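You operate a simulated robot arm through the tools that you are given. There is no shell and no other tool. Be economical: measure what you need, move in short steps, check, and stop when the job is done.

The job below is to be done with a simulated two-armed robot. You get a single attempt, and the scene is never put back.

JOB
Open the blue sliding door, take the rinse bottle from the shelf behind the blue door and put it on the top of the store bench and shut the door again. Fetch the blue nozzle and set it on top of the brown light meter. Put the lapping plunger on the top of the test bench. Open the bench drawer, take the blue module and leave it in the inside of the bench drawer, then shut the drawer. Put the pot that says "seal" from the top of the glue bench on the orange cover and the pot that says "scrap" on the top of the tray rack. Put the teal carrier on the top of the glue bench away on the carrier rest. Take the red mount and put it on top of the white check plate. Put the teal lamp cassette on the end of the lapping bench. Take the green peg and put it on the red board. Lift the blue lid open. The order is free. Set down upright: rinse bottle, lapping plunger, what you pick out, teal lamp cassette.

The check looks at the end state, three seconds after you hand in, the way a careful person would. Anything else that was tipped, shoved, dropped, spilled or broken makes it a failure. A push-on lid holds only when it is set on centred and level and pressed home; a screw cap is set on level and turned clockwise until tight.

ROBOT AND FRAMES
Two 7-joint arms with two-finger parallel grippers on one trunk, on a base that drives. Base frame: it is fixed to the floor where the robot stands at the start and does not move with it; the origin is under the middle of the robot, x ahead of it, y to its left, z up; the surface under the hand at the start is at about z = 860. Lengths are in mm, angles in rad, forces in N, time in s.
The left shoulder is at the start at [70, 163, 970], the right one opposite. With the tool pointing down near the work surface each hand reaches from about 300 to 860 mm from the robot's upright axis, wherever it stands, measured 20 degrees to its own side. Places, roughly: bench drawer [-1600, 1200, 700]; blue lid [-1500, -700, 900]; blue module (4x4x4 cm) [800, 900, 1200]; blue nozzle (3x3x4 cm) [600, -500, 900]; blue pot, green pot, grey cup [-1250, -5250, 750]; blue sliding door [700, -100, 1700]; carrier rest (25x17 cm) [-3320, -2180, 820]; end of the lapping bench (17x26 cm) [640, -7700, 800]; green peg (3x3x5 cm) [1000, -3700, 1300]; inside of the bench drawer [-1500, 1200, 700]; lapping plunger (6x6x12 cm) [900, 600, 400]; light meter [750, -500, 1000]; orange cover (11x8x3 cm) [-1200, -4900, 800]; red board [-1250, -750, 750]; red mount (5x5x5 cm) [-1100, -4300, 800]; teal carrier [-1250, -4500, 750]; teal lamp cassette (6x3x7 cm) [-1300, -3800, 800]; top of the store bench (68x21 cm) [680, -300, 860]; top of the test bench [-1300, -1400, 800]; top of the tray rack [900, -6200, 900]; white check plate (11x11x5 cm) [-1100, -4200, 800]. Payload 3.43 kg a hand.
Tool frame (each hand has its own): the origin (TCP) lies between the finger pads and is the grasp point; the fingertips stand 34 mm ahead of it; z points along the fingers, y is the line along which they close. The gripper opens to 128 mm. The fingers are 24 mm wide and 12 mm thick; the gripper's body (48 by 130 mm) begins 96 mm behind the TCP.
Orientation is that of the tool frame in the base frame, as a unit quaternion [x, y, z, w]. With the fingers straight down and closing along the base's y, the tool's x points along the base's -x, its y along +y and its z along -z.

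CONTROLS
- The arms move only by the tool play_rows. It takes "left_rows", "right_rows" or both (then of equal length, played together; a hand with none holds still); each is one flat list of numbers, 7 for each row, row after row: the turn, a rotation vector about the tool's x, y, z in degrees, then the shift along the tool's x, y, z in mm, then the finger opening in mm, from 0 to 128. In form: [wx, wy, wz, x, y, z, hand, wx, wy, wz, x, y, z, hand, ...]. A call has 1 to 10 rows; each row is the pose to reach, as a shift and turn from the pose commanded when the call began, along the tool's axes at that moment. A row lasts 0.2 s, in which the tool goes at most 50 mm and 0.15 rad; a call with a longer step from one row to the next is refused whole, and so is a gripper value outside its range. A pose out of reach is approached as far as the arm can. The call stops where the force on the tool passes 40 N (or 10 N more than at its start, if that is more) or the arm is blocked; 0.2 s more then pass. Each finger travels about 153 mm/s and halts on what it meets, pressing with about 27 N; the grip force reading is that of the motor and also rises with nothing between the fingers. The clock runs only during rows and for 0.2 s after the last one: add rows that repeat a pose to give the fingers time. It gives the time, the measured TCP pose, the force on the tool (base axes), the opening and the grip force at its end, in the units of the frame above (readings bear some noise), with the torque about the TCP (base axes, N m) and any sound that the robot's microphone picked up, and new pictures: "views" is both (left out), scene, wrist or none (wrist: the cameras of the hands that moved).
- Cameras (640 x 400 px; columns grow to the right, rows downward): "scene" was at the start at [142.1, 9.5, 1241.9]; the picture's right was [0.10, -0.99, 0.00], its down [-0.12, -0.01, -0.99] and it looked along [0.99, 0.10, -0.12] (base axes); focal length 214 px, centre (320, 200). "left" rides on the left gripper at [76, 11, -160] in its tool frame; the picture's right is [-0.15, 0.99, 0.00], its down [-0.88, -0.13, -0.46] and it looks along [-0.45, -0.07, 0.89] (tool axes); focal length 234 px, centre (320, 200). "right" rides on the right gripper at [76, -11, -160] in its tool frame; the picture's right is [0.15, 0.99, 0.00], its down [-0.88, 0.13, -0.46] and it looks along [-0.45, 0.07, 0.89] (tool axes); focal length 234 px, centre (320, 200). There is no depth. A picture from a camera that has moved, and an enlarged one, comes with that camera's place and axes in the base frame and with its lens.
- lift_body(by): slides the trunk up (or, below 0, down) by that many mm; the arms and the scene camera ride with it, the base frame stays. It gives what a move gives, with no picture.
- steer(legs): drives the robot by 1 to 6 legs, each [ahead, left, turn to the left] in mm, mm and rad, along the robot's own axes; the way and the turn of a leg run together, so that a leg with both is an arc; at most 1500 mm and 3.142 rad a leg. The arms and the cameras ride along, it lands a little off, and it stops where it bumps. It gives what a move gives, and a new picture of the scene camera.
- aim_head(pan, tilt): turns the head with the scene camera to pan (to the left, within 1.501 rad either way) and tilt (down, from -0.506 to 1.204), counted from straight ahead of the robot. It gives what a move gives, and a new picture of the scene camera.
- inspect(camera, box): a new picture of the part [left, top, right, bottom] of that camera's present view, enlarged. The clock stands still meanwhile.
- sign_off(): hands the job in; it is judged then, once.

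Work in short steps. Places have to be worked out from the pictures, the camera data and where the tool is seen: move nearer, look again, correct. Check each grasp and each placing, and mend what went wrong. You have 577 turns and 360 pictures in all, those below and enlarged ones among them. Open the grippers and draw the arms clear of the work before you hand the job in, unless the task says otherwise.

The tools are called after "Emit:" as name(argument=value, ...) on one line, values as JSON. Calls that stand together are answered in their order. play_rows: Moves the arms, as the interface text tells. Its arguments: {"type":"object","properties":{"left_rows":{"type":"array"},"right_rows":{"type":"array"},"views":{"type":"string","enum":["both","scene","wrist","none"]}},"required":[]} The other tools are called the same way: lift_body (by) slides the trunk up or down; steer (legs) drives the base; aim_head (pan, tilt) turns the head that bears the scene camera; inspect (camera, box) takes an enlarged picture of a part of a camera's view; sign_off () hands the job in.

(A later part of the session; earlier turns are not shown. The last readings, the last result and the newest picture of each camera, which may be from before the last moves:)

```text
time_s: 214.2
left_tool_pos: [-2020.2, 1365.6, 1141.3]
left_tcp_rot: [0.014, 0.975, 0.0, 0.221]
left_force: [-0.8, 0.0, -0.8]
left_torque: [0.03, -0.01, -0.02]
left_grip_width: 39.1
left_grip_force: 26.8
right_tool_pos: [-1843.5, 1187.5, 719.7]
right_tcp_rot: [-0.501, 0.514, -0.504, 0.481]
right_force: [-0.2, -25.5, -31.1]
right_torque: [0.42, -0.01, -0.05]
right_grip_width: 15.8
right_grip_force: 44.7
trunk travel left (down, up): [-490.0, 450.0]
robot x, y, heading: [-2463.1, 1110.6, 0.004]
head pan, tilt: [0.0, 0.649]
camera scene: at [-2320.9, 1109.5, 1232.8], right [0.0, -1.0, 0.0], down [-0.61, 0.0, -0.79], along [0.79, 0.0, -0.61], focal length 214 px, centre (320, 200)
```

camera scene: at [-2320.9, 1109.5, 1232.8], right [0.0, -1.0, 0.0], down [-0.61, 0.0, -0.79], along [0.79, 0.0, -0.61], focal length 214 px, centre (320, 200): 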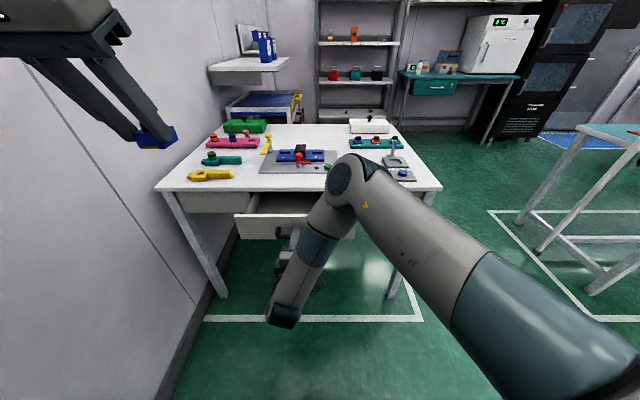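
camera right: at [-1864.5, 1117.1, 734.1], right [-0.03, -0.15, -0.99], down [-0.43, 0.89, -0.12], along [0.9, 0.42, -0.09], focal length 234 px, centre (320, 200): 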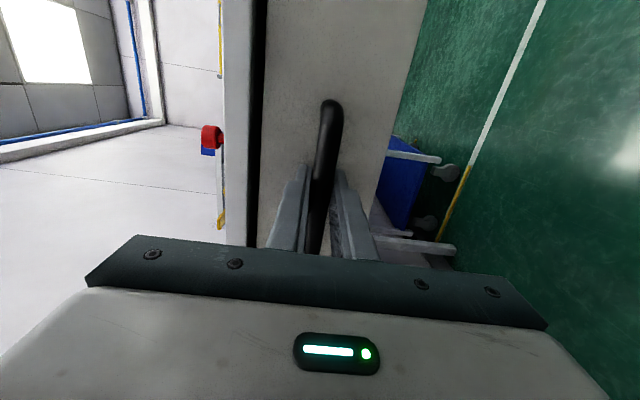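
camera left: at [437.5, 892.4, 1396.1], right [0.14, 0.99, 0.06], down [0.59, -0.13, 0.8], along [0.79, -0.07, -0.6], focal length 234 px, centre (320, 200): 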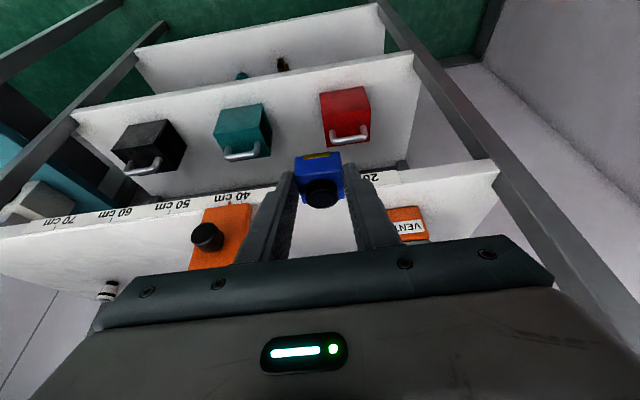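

Opening well. Pull another 70 mm.

Emit:
play_rows(right_rows=[0, 0, 0, 0, 0, -20, 0, 0, 0, 0, 0, 0, -40, 0, 0, 0, 0, 0, 0, -60, 0, 0, 0, 0, 0, 0, -75, 0], views="none")

Emit:
inspect(camera="scene", box=[160, 140, 400, 290])

```text
time_s: 214.9
left_tool_pos: [-2023.4, 1368.2, 1142.8]
left_tcp_rot: [0.014, 0.975, -0.001, 0.222]
left_force: [-0.8, 0.3, 0.1]
left_torque: [-0.03, 0.02, 0.0]
left_grip_width: 38.9
left_grip_force: 27.1
right_tool_pos: [-1886.7, 1190.5, 721.2]
right_tcp_rot: [-0.503, 0.516, -0.501, 0.479]
right_force: [-0.7, -7.6, -15.4]
right_torque: [0.9, 0.13, 0.62]
right_grip_width: 15.8
right_grip_force: 44.4
right hand out of reach, approached as far as the arm can: row 3
trunk travel left (down, up): [-490.0, 450.0]
robot x, y, heading: [-2460.0, 1110.9, 0.0]
head pan, tilt: [0.0, 0.649]
stopped in row 3 (right hand): the force on the tool passed its limit at 51 N (the readings are from after the stop); the commanded pose is now the measured one
```

```text
2.67 times, centred on (280, 215) of scene
camera zoom: at [-2323.8, 1111.5, 1234.0], right [0.0, -1.0, 0.0], down [-0.6, 0.0, -0.8], along [0.8, 0.0, -0.6], focal length 572 px, centre (427, 160)
```

zoom: 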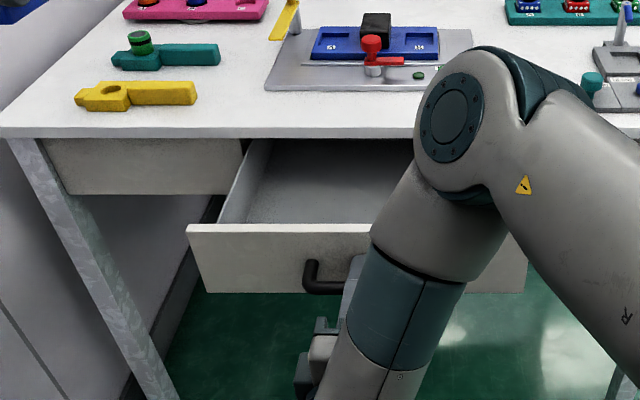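

Drawer is open ~180 mm. Keep the right hand on the handle and bring the module over the drawer with the left.

Emit:
play_rows(left_rows=[0, 0, 0, -10, -10, 41, 25, 0, 0, 0, -21, -20, 82, 25, 0, 0, 0, -31, -30, 123, 25, 0, 0, 0, -42, -40, 164, 25, 0, 0, 0, -52, -51, 205, 25, 0, 0, 0, -62, -61, 246, 25, 0, 0, 0, -73, -71, 287, 25, 0, 0, 0, -83, -81, 328, 25, 0, 0, 0, -93, -91, 368, 25], views="both")

```text
time_s: 216.9
left_tool_pos: [-1778.2, 1268.9, 847.5]
left_tcp_rot: [0.014, 0.975, 0.0, 0.221]
left_force: [-0.8, 0.7, -0.4]
left_torque: [0.0, 0.03, -0.01]
left_grip_width: 39.2
left_grip_force: 26.9
right_tool_pos: [-1885.2, 1189.7, 720.5]
right_tcp_rot: [-0.501, 0.516, -0.503, 0.48]
right_force: [0.1, -16.5, -28.0]
right_torque: [0.7, -0.06, 0.02]
right_grip_width: 15.6
right_grip_force: 45.0
trunk travel left (down, up): [-490.0, 450.0]
robot x, y, heading: [-2457.1, 1114.7, -0.003]
head pan, tilt: [0.0, 0.649]
camera scene: at [-2320.6, 1110.1, 1233.1], right [0.0, -1.0, 0.0], down [-0.61, 0.0, -0.79], along [0.79, 0.0, -0.61], focal length 214 px, centre (320, 200)
camera left: at [-1916.1, 1281.3, 957.4], right [0.16, 0.98, 0.07], down [0.59, -0.15, 0.79], along [0.79, -0.08, -0.61], focal length 234 px, centre (320, 200)
```

scene: 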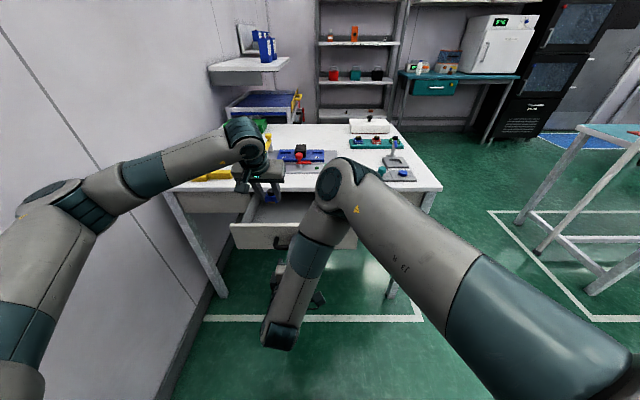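
left: 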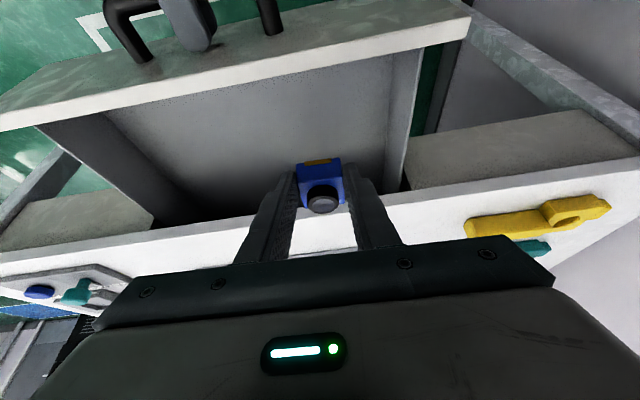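

Positioned over the drawer interior. Lower straight down 85 mm.

Emit:
play_rows(left_rows=[0, 0, 0, 13, 0, 27, 25, 0, 0, 0, 26, 0, 54, 25, 0, 0, 0, 37, 0, 77, 25], views="wrist")

```text
time_s: 217.7
left_tool_pos: [-1779.1, 1269.0, 763.3]
left_tcp_rot: [0.013, 0.975, 0.0, 0.221]
left_force: [0.0, -0.3, -0.4]
left_torque: [-0.03, 0.01, 0.04]
left_grip_width: 39.0
left_grip_force: 27.5
right_tool_pos: [-1885.4, 1189.2, 719.7]
right_tcp_rot: [-0.501, 0.516, -0.502, 0.48]
right_force: [1.5, -16.2, -30.0]
right_torque: [0.58, -0.12, -0.03]
right_grip_width: 15.7
right_grip_force: 45.0
trunk travel left (down, up): [-490.0, 450.0]
robot x, y, heading: [-2464.1, 1107.6, -0.001]
head pan, tilt: [0.0, 0.649]
camera left: at [-1916.5, 1282.4, 872.6], right [0.16, 0.99, 0.07], down [0.59, -0.15, 0.79], along [0.79, -0.08, -0.61], focal length 234 px, centre (320, 200)
```

left: 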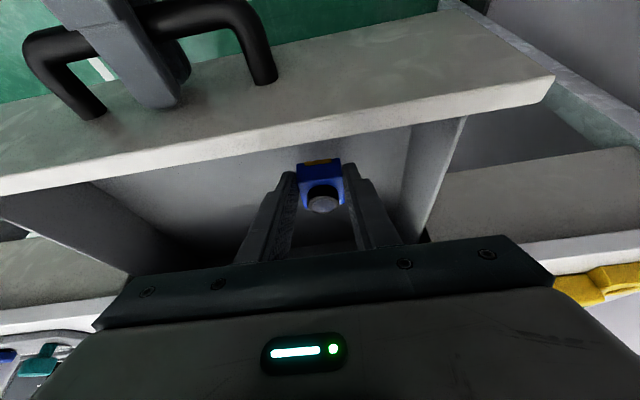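

Clear. Continue down until contact.

Emit:
play_rows(left_rows=[0, 0, 0, 4, 0, 9, 25, 0, 0, 0, 8, 0, 16, 25, 0, 0, 0, 10, 0, 20.5, 25, 0, 0, 0, 12, 0, 25, 25], views="none")

```text
time_s: 218.7
left_tool_pos: [-1780.6, 1271.6, 735.4]
left_tcp_rot: [0.013, 0.975, 0.0, 0.221]
left_force: [1.5, -0.2, -0.4]
left_torque: [0.04, 0.02, -0.02]
left_grip_width: 39.1
left_grip_force: 27.0
right_tool_pos: [-1886.1, 1189.4, 720.1]
right_tcp_rot: [-0.502, 0.515, -0.503, 0.48]
right_force: [-0.6, -16.7, -29.9]
right_torque: [0.6, -0.03, 0.04]
right_grip_width: 15.8
right_grip_force: 44.8
trunk travel left (down, up): [-490.0, 450.0]
robot x, y, heading: [-2464.1, 1111.2, 0.001]
head pan, tilt: [0.0, 0.649]
```

Emit:
play_rows(left_rows=[0, 0, 0, 2, 0, 4.5, 25, 0, 0, 0, 4, 0, 9, 25, 0, 0, 0, 6, 0, 13.5, 25], views="wrist")

```text
time_s: 219.5
left_tool_pos: [-1778.4, 1271.8, 724.0]
left_tcp_rot: [0.013, 0.974, 0.0, 0.224]
left_force: [-2.9, -0.6, 19.2]
left_torque: [-0.06, -0.33, -0.01]
left_grip_width: 39.2
left_grip_force: 26.8
right_tool_pos: [-1885.9, 1188.6, 720.4]
right_tcp_rot: [-0.502, 0.516, -0.501, 0.479]
right_force: [1.9, -14.2, -36.6]
right_torque: [0.61, -0.06, -0.59]
right_grip_width: 15.8
right_grip_force: 45.2
trunk travel left (down, up): [-490.0, 450.0]
robot x, y, heading: [-2458.9, 1109.0, 0.004]
head pan, tilt: [0.0, 0.649]
camera left: at [-1917.1, 1284.4, 833.1], right [0.16, 0.99, 0.07], down [0.59, -0.15, 0.79], along [0.79, -0.09, -0.6], focal length 234 px, centre (320, 200)
```

left: 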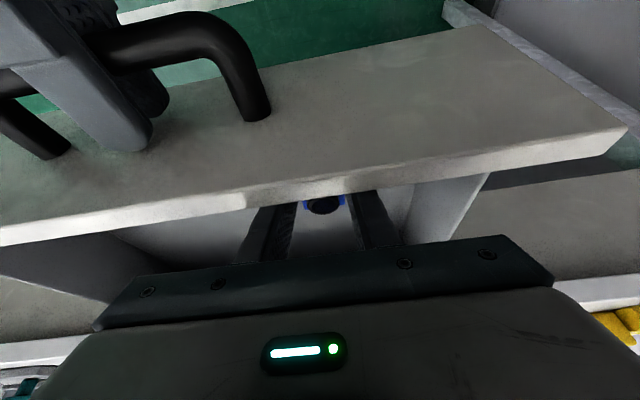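

Contact with the drawer floor. Release and lift straight up.

Emit:
play_rows(left_rows=[0, 0, 0, 0, 0, -1, 40, 0, 0, 0, 0, 0, -1, 55, 0, 0, 0, 0, 0, -1, 66, 0, 0, 0, -13, 0, -28, 66, 0, 0, 0, -26, 0, -55, 66, 0, 0, 0, -39, 0, -82, 66, 0, 0, 0, -52, 0, -109, 66, 0, 0, 0, -70, 0, -146, 66], views="wrist")

```text
time_s: 221.3
left_tool_pos: [-1779.4, 1269.1, 884.6]
left_tcp_rot: [0.013, 0.975, 0.0, 0.221]
left_force: [-0.6, 0.1, 0.8]
left_torque: [0.05, 0.0, 0.01]
left_grip_width: 66.3
left_grip_force: 0.2
right_tool_pos: [-1886.6, 1190.7, 721.1]
right_tcp_rot: [-0.502, 0.516, -0.502, 0.479]
right_force: [-0.6, -19.0, -28.0]
right_torque: [0.67, 0.08, 0.33]
right_grip_width: 15.8
right_grip_force: 45.0
trunk travel left (down, up): [-490.0, 450.0]
robot x, y, heading: [-2458.4, 1112.4, 0.0]
head pan, tilt: [0.0, 0.649]
camera left: at [-1917.8, 1282.0, 994.5], right [0.16, 0.98, 0.07], down [0.59, -0.15, 0.79], along [0.79, -0.08, -0.61], focal length 234 px, centre (320, 200)
```

left: 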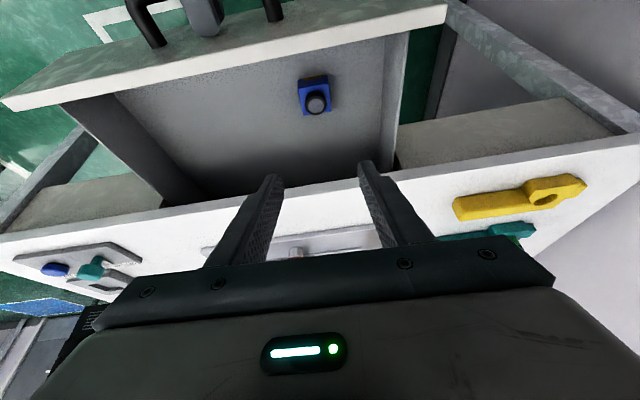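

Module sits upright in the drawer. Retreat the left hand, then push the drawer shut with the right.

Emit:
play_rows(left_rows=[0, 0, 0, 12, 5, -25, 66, 0, 0, 0, 24, 10, -50, 66, 0, 0, 0, 36, 15, -75, 66, 0, 0, 0, 48, 20, -100, 66, 0, 0, 0, 60, 25, -125, 66, 0, 0, 0, 72, 30, -150, 66], views="none")

Emit:
play_rows(right_rows=[0, 0, 0, 0, 0, 25, 0, 0, 0, 0, 0, 0, 50, 0, 0, 0, 0, 0, 0, 75, 0, 0, 0, 0, 0, 0, 100, 0, 0, 0, 0, 0, 0, 125, 0, 0, 0, 0, 0, 0, 150, 0, 0, 0, 0, 0, 0, 168, 0, 0, 0, 0, 0, 0, 178, 0, 0, 0, 0, 0, 0, 186, 0], views="scene")

```text
time_s: 222.7
left_tool_pos: [-1908.9, 1303.8, 987.8]
left_tcp_rot: [0.013, 0.975, 0.0, 0.221]
left_force: [0.2, -0.1, 0.3]
left_torque: [0.02, -0.04, -0.03]
left_grip_width: 65.5
left_grip_force: 0.0
right_tool_pos: [-1886.8, 1190.4, 719.6]
right_tcp_rot: [-0.503, 0.516, -0.502, 0.48]
right_force: [-0.1, -15.8, -30.4]
right_torque: [0.61, 0.03, -0.06]
right_grip_width: 15.5
right_grip_force: 45.1
trunk travel left (down, up): [-490.0, 450.0]
robot x, y, heading: [-2458.6, 1112.0, -0.001]
head pan, tilt: [0.0, 0.649]
```

```text
time_s: 224.7
left_tool_pos: [-1913.1, 1308.0, 990.0]
left_tcp_rot: [0.012, 0.975, -0.002, 0.223]
left_force: [0.6, 0.1, 0.4]
left_torque: [-0.03, 0.0, -0.04]
left_grip_width: 66.1
left_grip_force: 0.2
right_tool_pos: [-1702.9, 1188.8, 719.5]
right_tcp_rot: [-0.502, 0.511, -0.503, 0.483]
right_force: [-1.8, 31.8, 24.4]
right_torque: [0.71, 0.0, 0.03]
right_grip_width: 15.8
right_grip_force: 45.2
trunk travel left (down, up): [-490.0, 450.0]
robot x, y, heading: [-2461.5, 1108.6, 0.001]
head pan, tilt: [0.0, 0.649]
camera scene: at [-2327.3, 1114.6, 1234.1], right [0.0, -1.0, 0.0], down [-0.6, 0.0, -0.8], along [0.8, 0.0, -0.6], focal length 214 px, centre (320, 200)
```

scene: 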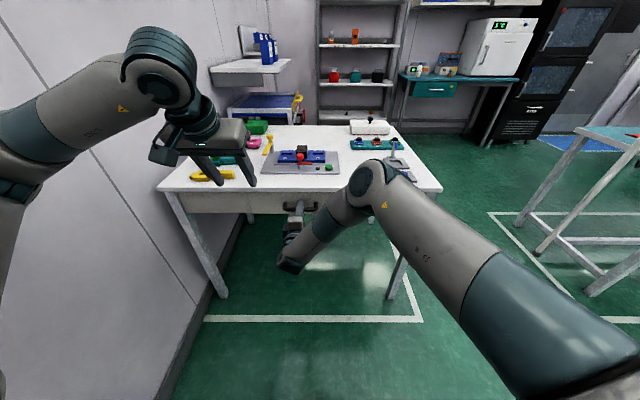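

TCP is back at the closed position. Give one more small push to confirm it is home, then release and retreat.

Emit:
play_rows(right_rows=[0, 0, 0, 0, 0, 5, 0, 0, 0, 0, 0, 0, 8, 0], views="none")

Emit:
play_rows(right_rows=[0, 0, 0, 0, 0, 0, 25, 0, 0, 0, 0, 0, 0, 55, 0, 0, 0, 0, 0, -40, 55, 0, 0, 0, 0, 0, -80, 55, 0, 0, 0, 0, 0, -120, 55], views="none")

Emit:
inspect(camera="scene", box=[160, 140, 400, 290])

```text
time_s: 225.3
left_tool_pos: [-1916.5, 1303.3, 991.5]
left_tcp_rot: [0.015, 0.974, 0.0, 0.225]
left_force: [-0.6, -0.7, -0.5]
left_torque: [0.0, 0.03, 0.01]
left_grip_width: 66.1
left_grip_force: 0.0
right_tool_pos: [-1701.7, 1187.2, 719.5]
right_tcp_rot: [-0.501, 0.513, -0.503, 0.483]
right_force: [-25.3, 0.8, 15.7]
right_torque: [0.38, -0.48, -1.04]
right_grip_width: 15.6
right_grip_force: 45.0
trunk travel left (down, up): [-490.0, 450.0]
robot x, y, heading: [-2462.9, 1106.9, -0.001]
head pan, tilt: [0.0, 0.649]
stopped in row 2 (right hand): the force on the tool passed its limit at 51 N (the readings are from after the stop); the commanded pose is now the measured one
```

```text
time_s: 225.9
left_tool_pos: [-1912.6, 1306.0, 987.3]
left_tcp_rot: [0.014, 0.975, -0.001, 0.221]
left_force: [0.9, 0.4, -0.6]
left_torque: [0.02, 0.0, -0.01]
left_grip_width: 66.2
left_grip_force: 0.1
right_tool_pos: [-1703.5, 1186.3, 704.8]
right_tcp_rot: [-0.51, 0.517, -0.496, 0.476]
right_force: [-1.8, 0.0, -3.7]
right_torque: [0.02, -0.4, 0.0]
right_grip_width: 51.1
right_grip_force: 0.1
trunk travel left (down, up): [-490.0, 450.0]
robot x, y, heading: [-2462.5, 1110.5, 0.001]
head pan, tilt: [0.0, 0.649]
stopped in row 2 (right hand): the force on the tool passed its limit at 50 N (the readings are from after the stop); the commanded pose is now the measured one
```

```text
2.67 times, centred on (280, 215) of scene
camera zoom: at [-2324.6, 1111.1, 1233.3], right [0.0, -1.0, 0.0], down [-0.6, 0.0, -0.8], along [0.8, 0.0, -0.6], focal length 572 px, centre (427, 160)
```

zoom: 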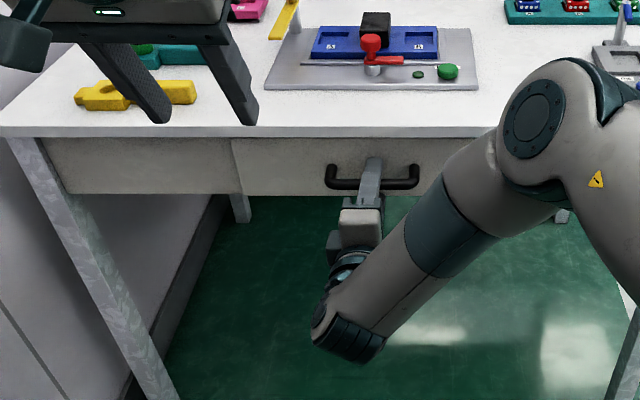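

Drawer is shut. The hand sprang 15 mm down on release; now pull straight back.

Emit:
play_rows(right_rows=[0, 0, 0, 0, -4, -2, 56, 0, 0, 0, 0, -4, -40, 60, 0, 0, 0, 0, -4, -80, 60, 0, 0, 0, 0, -4, -120, 60], views="scene")

```text
time_s: 226.9
left_tool_pos: [-1913.3, 1305.5, 988.8]
left_tcp_rot: [0.014, 0.975, -0.001, 0.223]
left_force: [0.6, 0.0, 0.7]
left_torque: [-0.03, 0.0, -0.03]
left_grip_width: 65.8
left_grip_force: 0.0
right_tool_pos: [-1823.9, 1191.3, 717.9]
right_tcp_rot: [-0.508, 0.517, -0.498, 0.476]
right_force: [-0.2, 0.2, 0.4]
right_torque: [0.0, -0.01, -0.01]
right_grip_width: 59.8
right_grip_force: 0.1
trunk travel left (down, up): [-490.0, 450.0]
robot x, y, heading: [-2461.5, 1112.6, -0.001]
head pan, tilt: [0.0, 0.649]
camera scene: at [-2325.6, 1111.6, 1233.6], right [0.0, -1.0, 0.0], down [-0.6, 0.0, -0.8], along [0.8, 0.0, -0.6], focal length 214 px, centre (320, 200)
```

scene: 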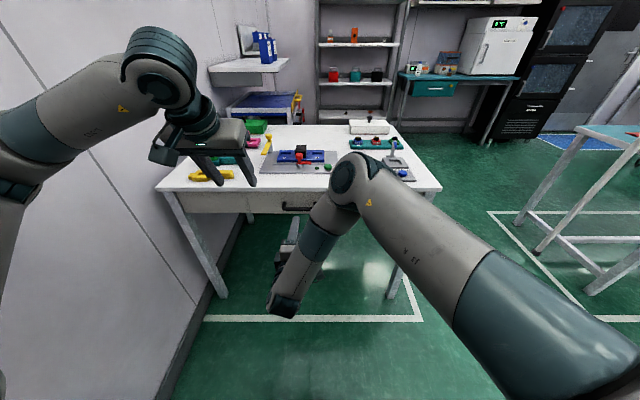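

Drawer is shut. Roll the right hand back and bring it to the right and up for driving.

Emit:
play_rows(right_rows=[0, 0, 8.5, 22, -15, -5, 60, 0, 0, 17, 44, -30, -10, 60, 0, 0, 25.5, 66, -45, -15, 60, 0, 0, 34, 88, -60, -20, 60, 0, 0, 42.5, 110, -75, -25, 60, 0, 0, 51, 132, -90, -30, 60, 0, 0, 59.5, 154, -105, -35, 60, 0, 0, 68, 176, -120, -40, 60, 0, 0, 76.5, 198, -135, -45, 60, 0, 0, 85, 220, -150, -50, 60], views="none")

Emit:
play_rows(right_rows=[0, 8, 2, 0, 0, 0, 60, 0, 16, 4, 0, 0, 0, 60, 0, 24, 4, 0, 0, 0, 60, 0, 32, 4, 0, 0, 0, 60, 0, 40, 4, 0, 0, 0, 60, 0, 45, 4, 0, 0, 0, 60], views="none")

Emit:
steer(legs=[[0, -500, 0], [0, -400, 0], [230, -250, 0]])

```text
time_s: 229.1
left_tool_pos: [-1913.6, 1304.6, 988.3]
left_tcp_rot: [0.014, 0.975, 0.0, 0.222]
left_force: [0.1, 0.0, -0.2]
left_torque: [0.02, -0.03, -0.01]
left_grip_width: 66.0
left_grip_force: 0.0
right_tool_pos: [-1878.8, 996.6, 886.9]
right_tcp_rot: [-0.021, 0.726, -0.047, 0.686]
right_force: [-0.1, -0.6, 0.0]
right_torque: [0.01, 0.02, -0.01]
right_grip_width: 60.2
right_grip_force: 0.1
right hand out of reach, approached as far as the arm can: row 8, 9, 10
trunk travel left (down, up): [-490.0, 450.0]
robot x, y, heading: [-2461.7, 1110.3, -0.0]
head pan, tilt: [0.0, 0.649]
```

```text
time_s: 230.5
left_tool_pos: [-1911.4, 1305.0, 988.1]
left_tcp_rot: [0.014, 0.975, 0.0, 0.222]
left_force: [0.3, 0.2, -0.4]
left_torque: [-0.02, 0.02, -0.01]
left_grip_width: 66.0
left_grip_force: 0.0
right_tool_pos: [-1878.5, 995.2, 884.8]
right_tcp_rot: [0.018, 0.933, -0.027, 0.359]
right_force: [-0.3, 0.0, -0.3]
right_torque: [0.0, 0.01, 0.0]
right_grip_width: 60.0
right_grip_force: 0.0
trunk travel left (down, up): [-490.0, 450.0]
robot x, y, heading: [-2463.5, 1110.7, 0.004]
head pan, tilt: [0.0, 0.649]
```

```text
time_s: 237.4
left_tool_pos: [-1670.0, 157.2, 987.6]
left_tcp_rot: [0.01, 0.975, 0.001, 0.222]
left_force: [0.5, 0.1, 0.6]
left_torque: [0.01, 0.02, 0.0]
left_grip_width: 66.1
left_grip_force: 0.1
right_tool_pos: [-1633.7, -150.6, 884.6]
right_tcp_rot: [0.015, 0.933, -0.027, 0.36]
right_force: [0.2, -0.3, 0.3]
right_torque: [0.03, -0.02, 0.0]
right_grip_width: 60.0
right_grip_force: 0.0
trunk travel left (down, up): [-490.0, 450.0]
robot x, y, heading: [-2220.6, -41.9, 0.009]
head pan, tilt: [0.0, 0.649]
camera scene: at [-2080.8, -40.1, 1233.5], right [0.01, -1.0, 0.0], down [-0.61, -0.01, -0.8], along [0.8, 0.01, -0.61], focal length 214 px, centre (320, 200)
```

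scene: 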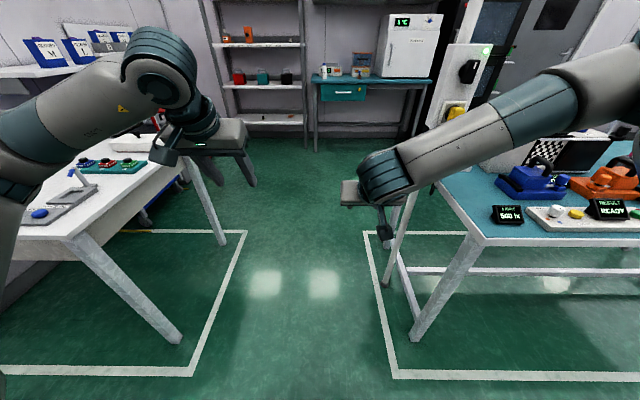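

The blue lidded box with black handle is on the bench's back side. Back 170 mm and strafe right to face it.

Emit:
steer(legs=[[-170, 0, 0], [0, -560, 0]])

Emit:
inspect(camera="scene", box=[240, 100, 480, 250])

```text
time_s: 241.6
left_tool_pos: [-1835.3, -399.1, 988.9]
left_tcp_rot: [0.011, 0.975, 0.002, 0.222]
left_force: [-0.5, 0.1, 0.5]
left_torque: [0.03, -0.01, 0.0]
left_grip_width: 66.1
left_grip_force: 0.1
right_tool_pos: [-1800.7, -707.9, 884.7]
right_tcp_rot: [0.017, 0.933, -0.027, 0.358]
right_force: [1.2, 0.3, 0.2]
right_torque: [0.02, 0.03, 0.0]
right_grip_width: 59.9
right_grip_force: 0.0
trunk travel left (down, up): [-490.0, 450.0]
robot x, y, heading: [-2384.7, -596.5, 0.004]
head pan, tilt: [0.0, 0.649]
camera scene: at [-2247.3, -594.5, 1233.5], right [0.0, -1.0, 0.0], down [-0.6, 0.0, -0.8], along [0.8, 0.0, -0.6], focal length 214 px, centre (320, 200)
```

scene: 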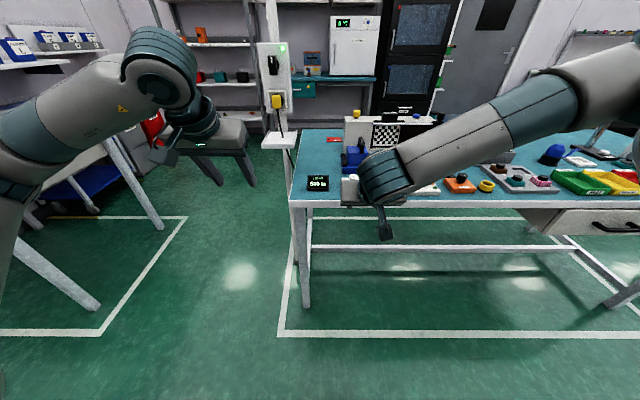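

```text
2.67 times, centred on (360, 175) of scene
camera zoom: at [-2247.3, -594.5, 1233.5], right [0.0, -1.0, 0.0], down [-0.6, 0.0, -0.8], along [0.8, 0.0, -0.6], focal length 572 px, centre (213, 267)
```

zoom: 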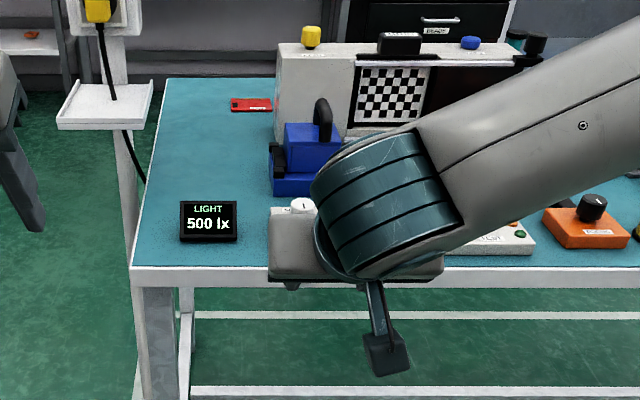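

Move the right arm up and aside to see the box.

Emit:
play_rows(right_rows=[0, 0, 0, -15, -40, -16, 60, 0, 0, 0, -30, -80, -32, 60, 0, 0, 0, -45, -120, -48, 60, 0, 0, 0, -60, -160, -64, 60, 0, 0, 0, -75, -200, -80, 60, 0, 0, 0, -90, -240, -96, 60], views="none")

Emit:
inspect(camera="scene", box=[280, 110, 440, 210])

```text
time_s: 243.0
left_tool_pos: [-1834.9, -399.2, 990.4]
left_tcp_rot: [0.011, 0.975, 0.0, 0.223]
left_force: [-0.3, -1.7, -0.3]
left_torque: [0.01, 0.02, -0.01]
left_grip_width: 66.3
left_grip_force: 0.1
right_tool_pos: [-1810.3, -943.2, 1027.0]
right_tcp_rot: [0.017, 0.933, -0.027, 0.359]
right_force: [-0.1, -0.5, -0.5]
right_torque: [-0.01, -0.01, 0.03]
right_grip_width: 59.9
right_grip_force: 0.1
trunk travel left (down, up): [-490.0, 450.0]
robot x, y, heading: [-2385.5, -591.8, 0.003]
head pan, tilt: [0.0, 0.649]
```

```text
4.00 times, centred on (360, 160) of scene
camera zoom: at [-2247.8, -595.1, 1233.6], right [0.0, -1.0, 0.0], down [-0.6, 0.0, -0.8], along [0.8, 0.0, -0.6], focal length 858 px, centre (160, 360)
```

zoom: 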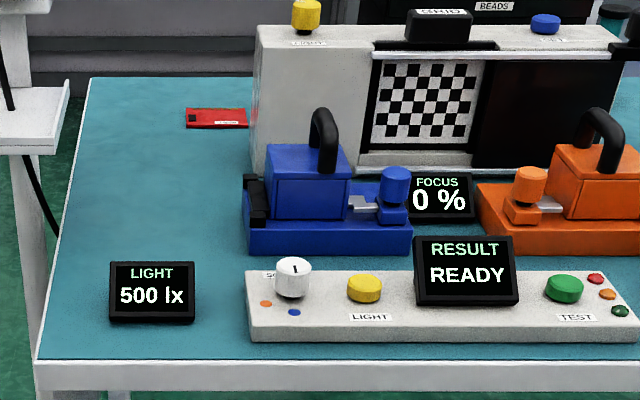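

The lid is hinged at its left (black hinge) with a handle; there is a knob with a silver tongue at the right, possibly a latch. Zoom in.

Emit:
inspect(camera="scene", box=[335, 130, 395, 176])

Emit:
inspect(camera="right", box=[0, 0, 640, 400])

```text
8.70 times, centred on (365, 153) of scene
camera zoom: at [-2247.8, -595.1, 1233.6], right [0.0, -1.0, 0.0], down [-0.6, 0.0, -0.8], along [0.8, 0.0, -0.6], focal length 1865 px, centre (-71, 609)
```

zoom: 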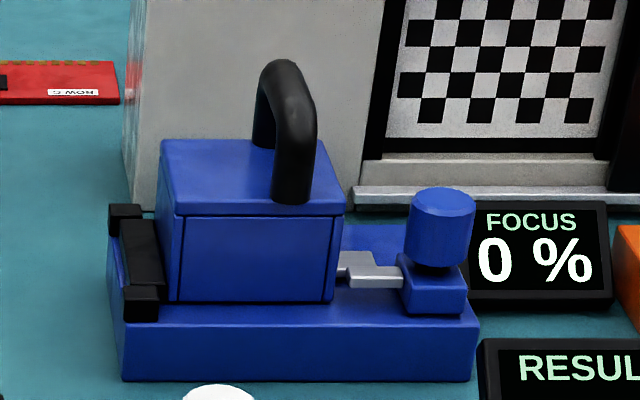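

```text
1.00 times, centred on (320, 200) of right (not enlarged: the box is as wide or as high as the picture)
camera zoom: at [-1973.0, -943.4, 1093.3], right [-0.06, 0.99, -0.14], down [0.36, 0.15, 0.92], along [0.93, 0.01, -0.36], focal length 234 px, centre (320, 200)
```

zoom: 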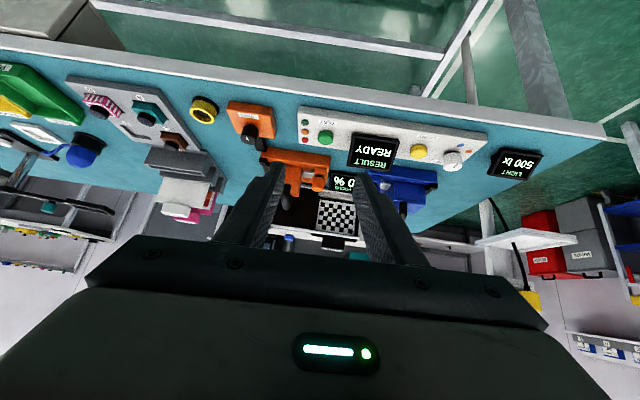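

Handle bar runs along x at ≈(−1425, −760), top z≈922; hinge on the left (+y) side. I retract the left hand, level the right hand to ~25° pitch in line with the handle, then drive closer.

Emit:
play_rows(left_rows=[0, 0, 0, 20, 0, -25, 66, 0, 0, 0, 40, 0, -50, 66, 0, 0, 0, 60, 0, -75, 66, 0, 0, 0, 80, 0, -100, 66, 0, 0, 0, 100, 0, -120, 66], right_rows=[0, -4.6, 0, 4, 37, 10, 60, 0, -9.2, 0, 8, 74, 20, 60, 0, -13.8, 0, 11, 110, 30, 60, 0, -18.4, 0, 15, 147, 40, 60, 0, -23, 0, 18, 183, 50, 60], views="none")

Emit:
steer(legs=[[270, 0, 0]])

Emit:
inspect(camera="right", box=[0, 0, 640, 400])

```text
time_s: 244.2
left_tool_pos: [-1978.0, -394.4, 1052.1]
left_tcp_rot: [0.012, 0.975, 0.0, 0.222]
left_force: [0.0, 0.3, -0.1]
left_torque: [-0.01, -0.01, -0.02]
left_grip_width: 66.2
left_grip_force: 0.0
right_tool_pos: [-1782.6, -763.1, 971.6]
right_tcp_rot: [0.011, 0.842, -0.03, 0.539]
right_force: [-0.3, 0.7, 0.4]
right_torque: [0.0, 0.02, 0.02]
right_grip_width: 59.9
right_grip_force: 0.0
trunk travel left (down, up): [-490.0, 450.0]
robot x, y, heading: [-2385.3, -594.8, -0.001]
head pan, tilt: [0.0, 0.649]
```

```text
time_s: 246.1
left_tool_pos: [-1710.0, -389.6, 1053.6]
left_tcp_rot: [0.01, 0.975, 0.001, 0.222]
left_force: [-0.6, 0.0, -0.1]
left_torque: [0.0, 0.01, -0.01]
left_grip_width: 65.9
left_grip_force: 0.0
right_tool_pos: [-1511.2, -757.8, 970.4]
right_tcp_rot: [0.009, 0.843, -0.028, 0.537]
right_force: [-0.1, -0.1, 0.0]
right_torque: [-0.02, -0.03, 0.0]
right_grip_width: 59.8
right_grip_force: 0.1
trunk travel left (down, up): [-490.0, 450.0]
robot x, y, heading: [-2116.6, -591.9, 0.011]
head pan, tilt: [0.0, 0.649]
camera scene: at [-1978.5, -591.6, 1233.4], right [0.01, -1.0, 0.0], down [-0.61, -0.01, -0.8], along [0.8, 0.01, -0.61], focal length 214 px, centre (320, 200)
```

scene: 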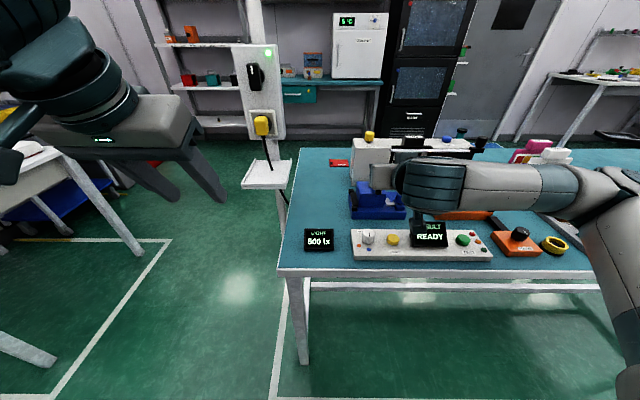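

```text
1.00 times, centred on (320, 200) of right (not enlarged: the box is as wide or as high as the picture)
camera zoom: at [-1688.1, -761.3, 967.9], right [-0.02, 0.99, -0.17], down [-0.04, 0.17, 0.98], along [1.0, 0.02, 0.03], focal length 234 px, centre (320, 200)
```

zoom: 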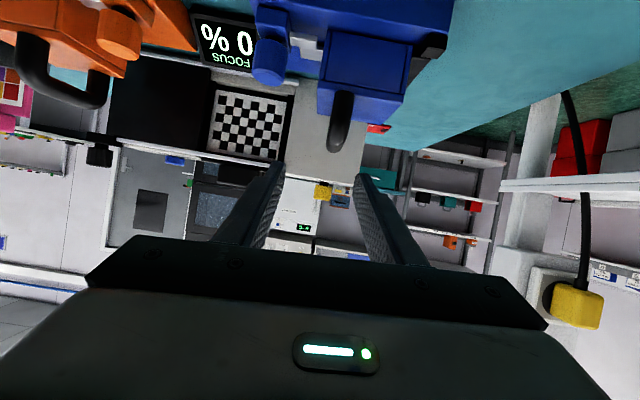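

Zoom the scene view to refine the handle's position from here.

Emit:
inspect(camera="scene", box=[330, 140, 430, 220])

```text
5.00 times, centred on (380, 180) of scene
camera zoom: at [-1978.5, -591.6, 1233.4], right [0.01, -1.0, 0.0], down [-0.61, -0.01, -0.8], along [0.8, 0.01, -0.61], focal length 1072 px, centre (20, 300)
```

zoom: 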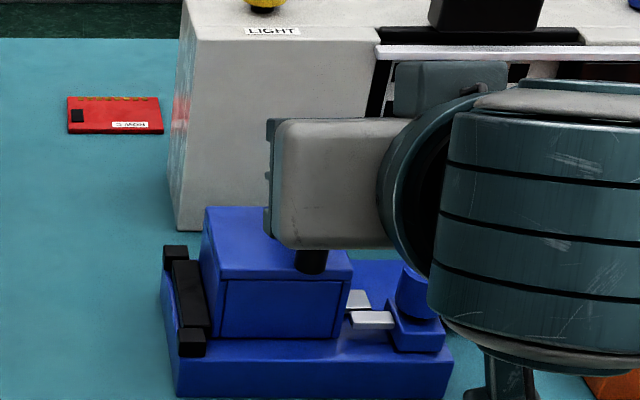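

Handle refined: x −1475…−1410, y≈−752. Move the fingers around the bar.

Emit:
play_rows(right_rows=[0, 0, 0, 10, 4, 27, 60, 0, 0, 0, 19, 8, 54, 60, 0, 0, 0, 28, 11, 80, 60, 0, 0, 0, 28, 11, 80, 60], views="wrist")

Emit:
inspect(camera="scene", box=[330, 140, 430, 220])

```text
time_s: 247.1
left_tool_pos: [-1711.6, -390.5, 1052.0]
left_tcp_rot: [0.009, 0.975, 0.001, 0.223]
left_force: [0.3, -1.0, -0.9]
left_torque: [-0.01, 0.03, -0.06]
left_grip_width: 65.9
left_grip_force: 0.1
right_tool_pos: [-1451.6, -753.1, 913.0]
right_tcp_rot: [0.009, 0.842, -0.029, 0.538]
right_force: [0.0, -0.4, -0.5]
right_torque: [-0.01, 0.01, -0.02]
right_grip_width: 59.8
right_grip_force: 0.0
trunk travel left (down, up): [-490.0, 450.0]
robot x, y, heading: [-2113.5, -589.7, 0.002]
head pan, tilt: [0.0, 0.649]
camera right: at [-1627.1, -755.7, 909.3], right [-0.02, 0.99, -0.17], down [-0.04, 0.17, 0.98], along [1.0, 0.02, 0.03], focal length 234 px, centre (320, 200)
```

right: 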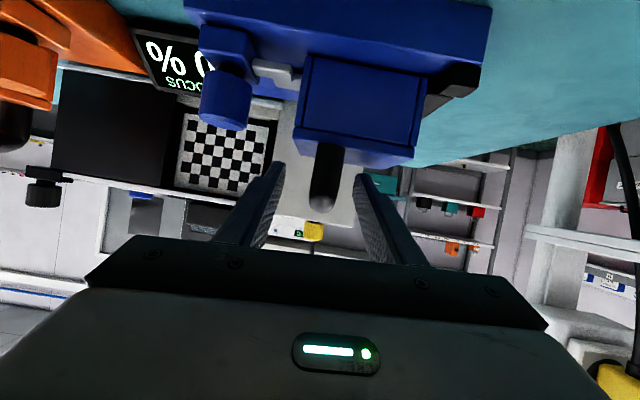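

```text
5.00 times, centred on (380, 180) of scene
camera zoom: at [-1979.7, -591.5, 1233.6], right [0.01, -1.0, 0.0], down [-0.6, -0.01, -0.8], along [0.8, 0.01, -0.6], focal length 1072 px, centre (20, 300)
```

zoom: 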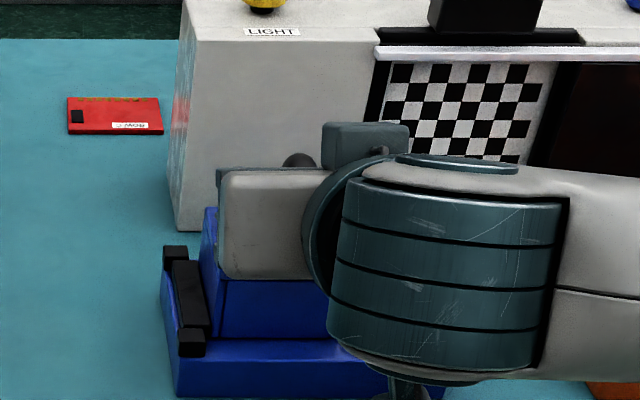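

The handle arch lies between the fingers. Close on it.

Emit:
play_rows(right_rows=[0, 0, 0, 3, 0, 0, 40, 0, 0, 0, 3, 0, 0, 20, 0, 0, 0, 3, 0, 0, 0, 0, 0, 0, 3, 0, 0, 0], views="wrist")

```text
time_s: 248.1
left_tool_pos: [-1711.6, -388.8, 1053.6]
left_tcp_rot: [0.01, 0.975, 0.0, 0.223]
left_force: [0.0, -0.3, -0.1]
left_torque: [0.0, 0.02, -0.04]
left_grip_width: 65.7
left_grip_force: 0.0
right_tool_pos: [-1452.6, -751.1, 908.9]
right_tcp_rot: [0.008, 0.842, -0.028, 0.538]
right_force: [1.7, 6.8, 2.2]
right_torque: [0.7, 0.84, 2.7]
right_grip_width: 20.4
right_grip_force: 45.5
trunk travel left (down, up): [-490.0, 450.0]
robot x, y, heading: [-2117.2, -593.8, 0.009]
head pan, tilt: [0.0, 0.649]
camera right: at [-1628.8, -754.1, 906.8], right [-0.02, 0.99, -0.17], down [-0.04, 0.17, 0.98], along [1.0, 0.03, 0.03], focal length 234 px, centre (320, 200)
```

right: 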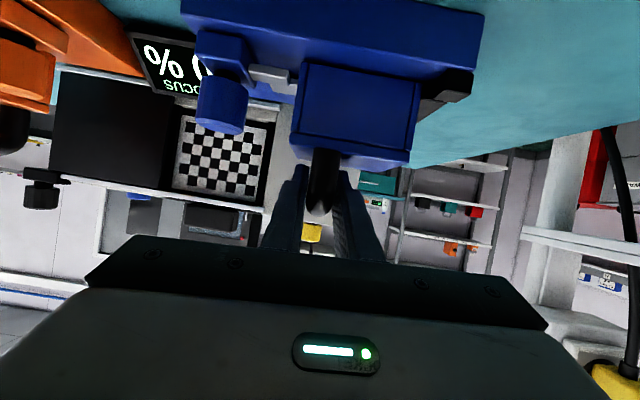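

Gripped. Try a small opening arc (8°) about the left hinge to see whether the lid moves freely.

Emit:
play_rows(right_rows=[1.7, -0.2, -3.6, -3.8, 5, -2, 0, 3.4, -0.4, -7.2, -7.5, 9.9, -4, 0], views="wrist")

```text
time_s: 248.7
left_tool_pos: [-1710.8, -389.1, 1052.9]
left_tcp_rot: [0.009, 0.975, 0.0, 0.221]
left_force: [0.0, -0.5, -1.3]
left_torque: [0.01, 0.02, -0.01]
left_grip_width: 66.1
left_grip_force: 0.0
right_tool_pos: [-1451.7, -739.7, 917.3]
right_tcp_rot: [-0.029, 0.838, -0.087, 0.538]
right_force: [3.6, 12.2, 0.2]
right_torque: [1.02, -0.23, 2.6]
right_grip_width: 20.6
right_grip_force: 45.3
trunk travel left (down, up): [-490.0, 450.0]
robot x, y, heading: [-2119.0, -591.3, 0.012]
head pan, tilt: [0.0, 0.649]
camera right: at [-1628.8, -743.5, 914.8], right [-0.02, 0.95, -0.31], down [-0.04, 0.31, 0.95], along [1.0, 0.03, 0.03], focal length 234 px, centre (320, 200)
```

right: 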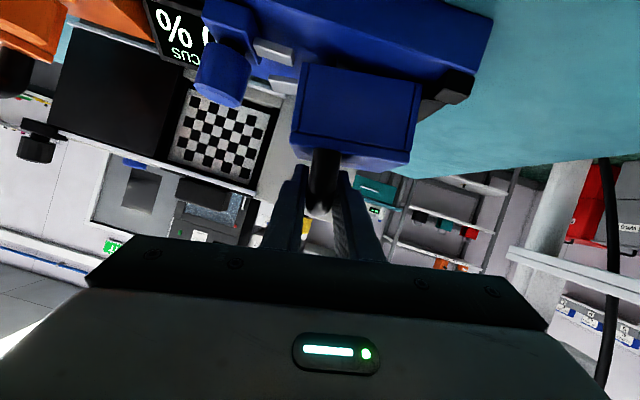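

The lid follows freely. Continue the arc through 48° total.

Emit:
play_rows(right_rows=[2.1, -0.2, -4.5, -4.8, 6, -2.5, 0, 4.2, -0.4, -9.0, -9.2, 12.6, -4.9, 0, 6.3, -0.7, -13.6, -12.9, 19.5, -7, 0, 8.5, -0.9, -18.1, -16.2, 26.7, -8.9, 0, 10.6, -1.1, -22.6, -18.9, 34.3, -10.5, 0, 12.7, -1.3, -27.1, -20.9, 42.1, -11.8, 0, 14.8, -1.6, -31.7, -22.4, 50, -12.9, 0, 16.9, -1.8, -36.2, -23, 58, -13.6, 0], views="both")

```text
time_s: 250.5
left_tool_pos: [-1711.0, -389.4, 1052.0]
left_tcp_rot: [0.01, 0.975, -0.001, 0.221]
left_force: [0.9, 0.3, -0.3]
left_torque: [0.0, -0.03, -0.03]
left_grip_width: 66.1
left_grip_force: 0.0
right_tool_pos: [-1452.6, -679.1, 931.4]
right_tcp_rot: [-0.211, 0.759, -0.369, 0.494]
right_force: [-5.8, 14.9, -10.1]
right_torque: [1.4, 1.56, 1.94]
right_grip_width: 21.2
right_grip_force: 44.5
trunk travel left (down, up): [-490.0, 450.0]
robot x, y, heading: [-2118.3, -594.2, 0.007]
head pan, tilt: [0.0, 0.649]
camera scene: at [-1978.7, -589.9, 1233.3], right [0.01, -1.0, 0.0], down [-0.61, -0.01, -0.8], along [0.8, 0.01, -0.61], focal length 214 px, centre (320, 200)
camera right: at [-1628.9, -682.0, 931.7], right [-0.02, 0.53, -0.85], down [-0.03, 0.85, 0.53], along [1.0, 0.04, 0.0], focal length 234 px, centre (320, 200)
```

scene: 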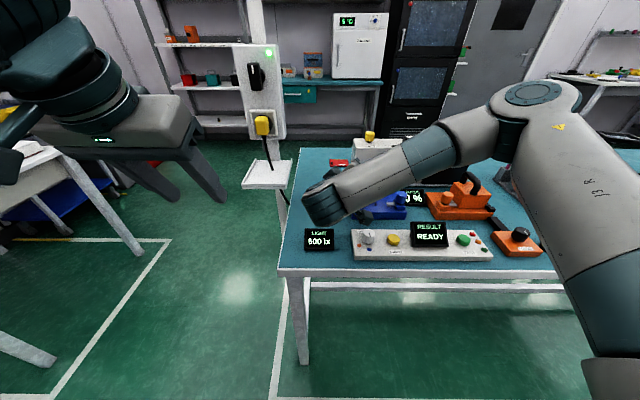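
right: 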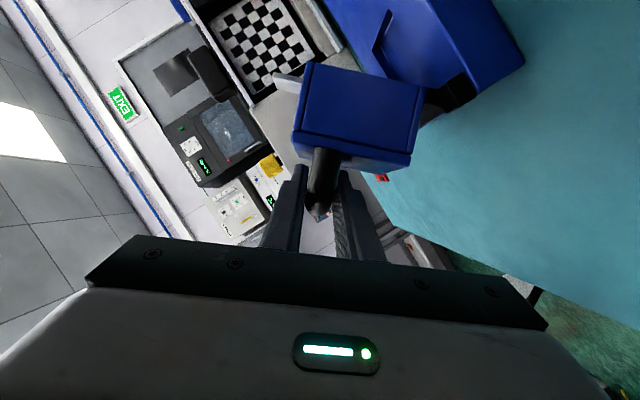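

Working well; repeat the same arc increment (to ~88°).

Emit:
play_rows(right_rows=[2.1, -0.2, -4.5, -4.8, 6, -2.5, 0, 4.2, -0.4, -9.0, -9.2, 12.6, -4.9, 0, 6.3, -0.7, -13.6, -12.9, 19.5, -7, 0, 8.5, -0.9, -18.1, -16.2, 26.7, -8.9, 0, 10.6, -1.1, -22.6, -18.9, 34.3, -10.5, 0, 12.7, -1.3, -27.1, -20.9, 42.1, -11.8, 0, 14.8, -1.6, -31.7, -22.4, 50, -12.9, 0, 16.9, -1.8, -36.2, -23, 58, -13.6, 0], views="both")

```text
time_s: 252.4
left_tool_pos: [-1714.8, -391.8, 1053.7]
left_tcp_rot: [0.01, 0.975, 0.0, 0.223]
left_force: [-0.6, 0.4, -0.2]
left_torque: [-0.01, 0.0, 0.0]
left_grip_width: 66.2
left_grip_force: 0.0
right_tool_pos: [-1454.0, -624.4, 916.8]
right_tcp_rot: [0.357, -0.585, 0.61, -0.397]
right_force: [-9.1, 3.7, 25.5]
right_torque: [0.66, 5.54, 0.05]
right_grip_width: 23.1
right_grip_force: 45.0
trunk travel left (down, up): [-490.0, 450.0]
robot x, y, heading: [-2114.2, -592.5, 0.009]
head pan, tilt: [0.0, 0.649]
stopped in row 8 (right hand): the force on the tool passed its limit at 46 N (the readings are from after the stop); the commanded pose is now the measured one
camera scene: at [-1982.6, -591.5, 1234.4], right [0.01, -1.0, 0.0], down [-0.6, -0.01, -0.8], along [0.8, 0.01, -0.6], focal length 214 px, centre (320, 200)
camera right: at [-1630.4, -623.0, 914.4], right [0.0, -0.13, -0.99], down [-0.02, 0.99, -0.13], along [1.0, 0.03, 0.0], focal length 234 px, centre (320, 200)
```

scene: 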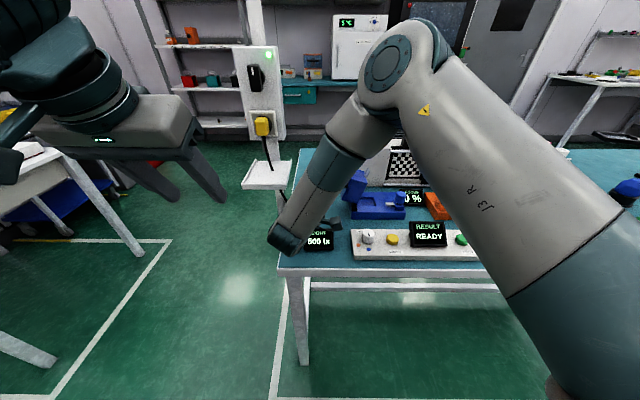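
right: 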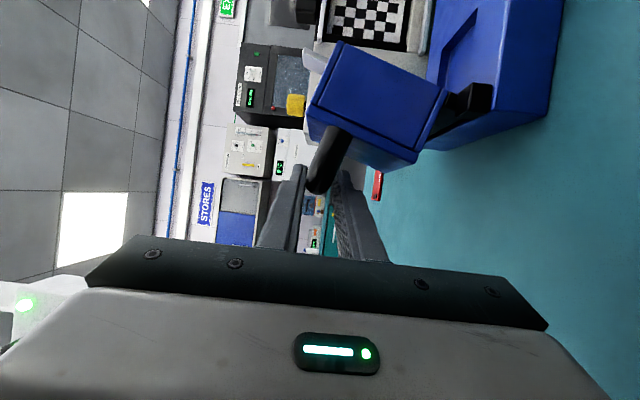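

The lid lags the hand now – perhaps it reached its stop. Zoom to judge.

Emit:
inspect(camera="scene", box=[310, 150, 430, 230])

Emit:
inspect(camera="right", box=[240, 0, 560, 200])

```text
5.00 times, centred on (370, 190) of scene
camera zoom: at [-1982.6, -591.5, 1234.4], right [0.01, -1.0, 0.0], down [-0.6, -0.01, -0.8], along [0.8, 0.01, -0.6], focal length 1072 px, centre (70, 250)
```

zoom: 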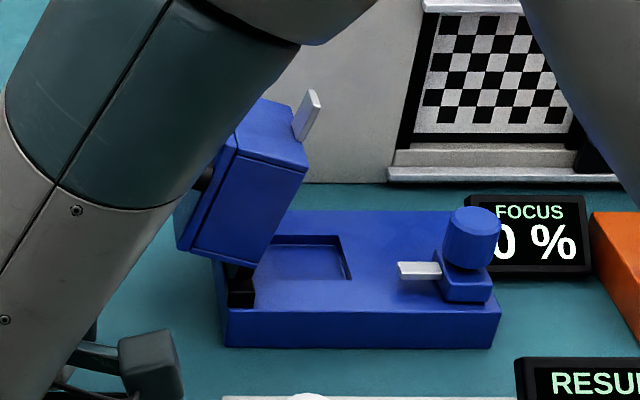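

```text
2.00 times, centred on (400, 100) of right
camera zoom: at [-1630.4, -623.0, 914.4], right [0.0, -0.13, -0.99], down [-0.02, 0.99, -0.13], along [1.0, 0.03, 0.0], focal length 468 px, centre (160, 400)
```

zoom: 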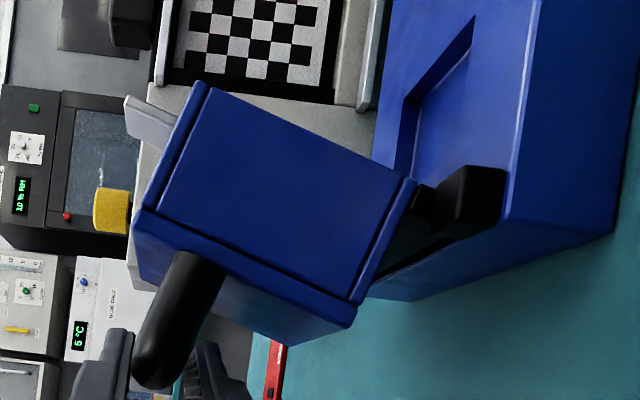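

Lid is at about 67°; my hinge guess was too high (true hinge ≈ y −681, z 817). Continue by translating along the corrected arc.

Emit:
play_rows(right_rows=[0, 0, 0, -7.5, 5.4, -4, 0, 0, 0, 0, -14.5, 11.5, -7.8, 0, 0, 0, 0, -21, 18.2, -11.4, 0, 0, 0, 0, -26.9, 25.6, -14.8, 0, 0, 0, 0, -32.3, 33.6, -17.9, 0], views="wrist")

```text
time_s: 252.7
left_tool_pos: [-1714.5, -391.3, 1053.3]
left_tcp_rot: [0.011, 0.975, 0.0, 0.223]
left_force: [-0.8, 0.2, -0.4]
left_torque: [-0.03, -0.01, -0.01]
left_grip_width: 65.8
left_grip_force: 0.1
right_tool_pos: [-1454.6, -622.1, 916.1]
right_tcp_rot: [0.357, -0.585, 0.611, -0.397]
right_force: [-10.4, -3.0, 24.2]
right_torque: [1.53, 6.3, 1.5]
right_grip_width: 23.2
right_grip_force: 44.8
trunk travel left (down, up): [-490.0, 450.0]
robot x, y, heading: [-2119.5, -593.1, 0.012]
head pan, tilt: [0.0, 0.649]
stopped in row 1 (right hand): the force on the tool passed its limit at 50 N (the readings are from after the stop); the commanded pose is now the measured one
camera right: at [-1630.6, -622.5, 914.5], right [0.0, -0.13, -0.99], down [-0.02, 0.99, -0.13], along [1.0, 0.02, 0.0], focal length 234 px, centre (320, 200)
```

right: 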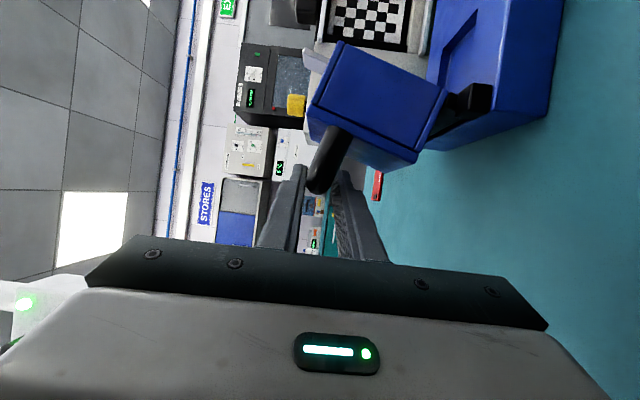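

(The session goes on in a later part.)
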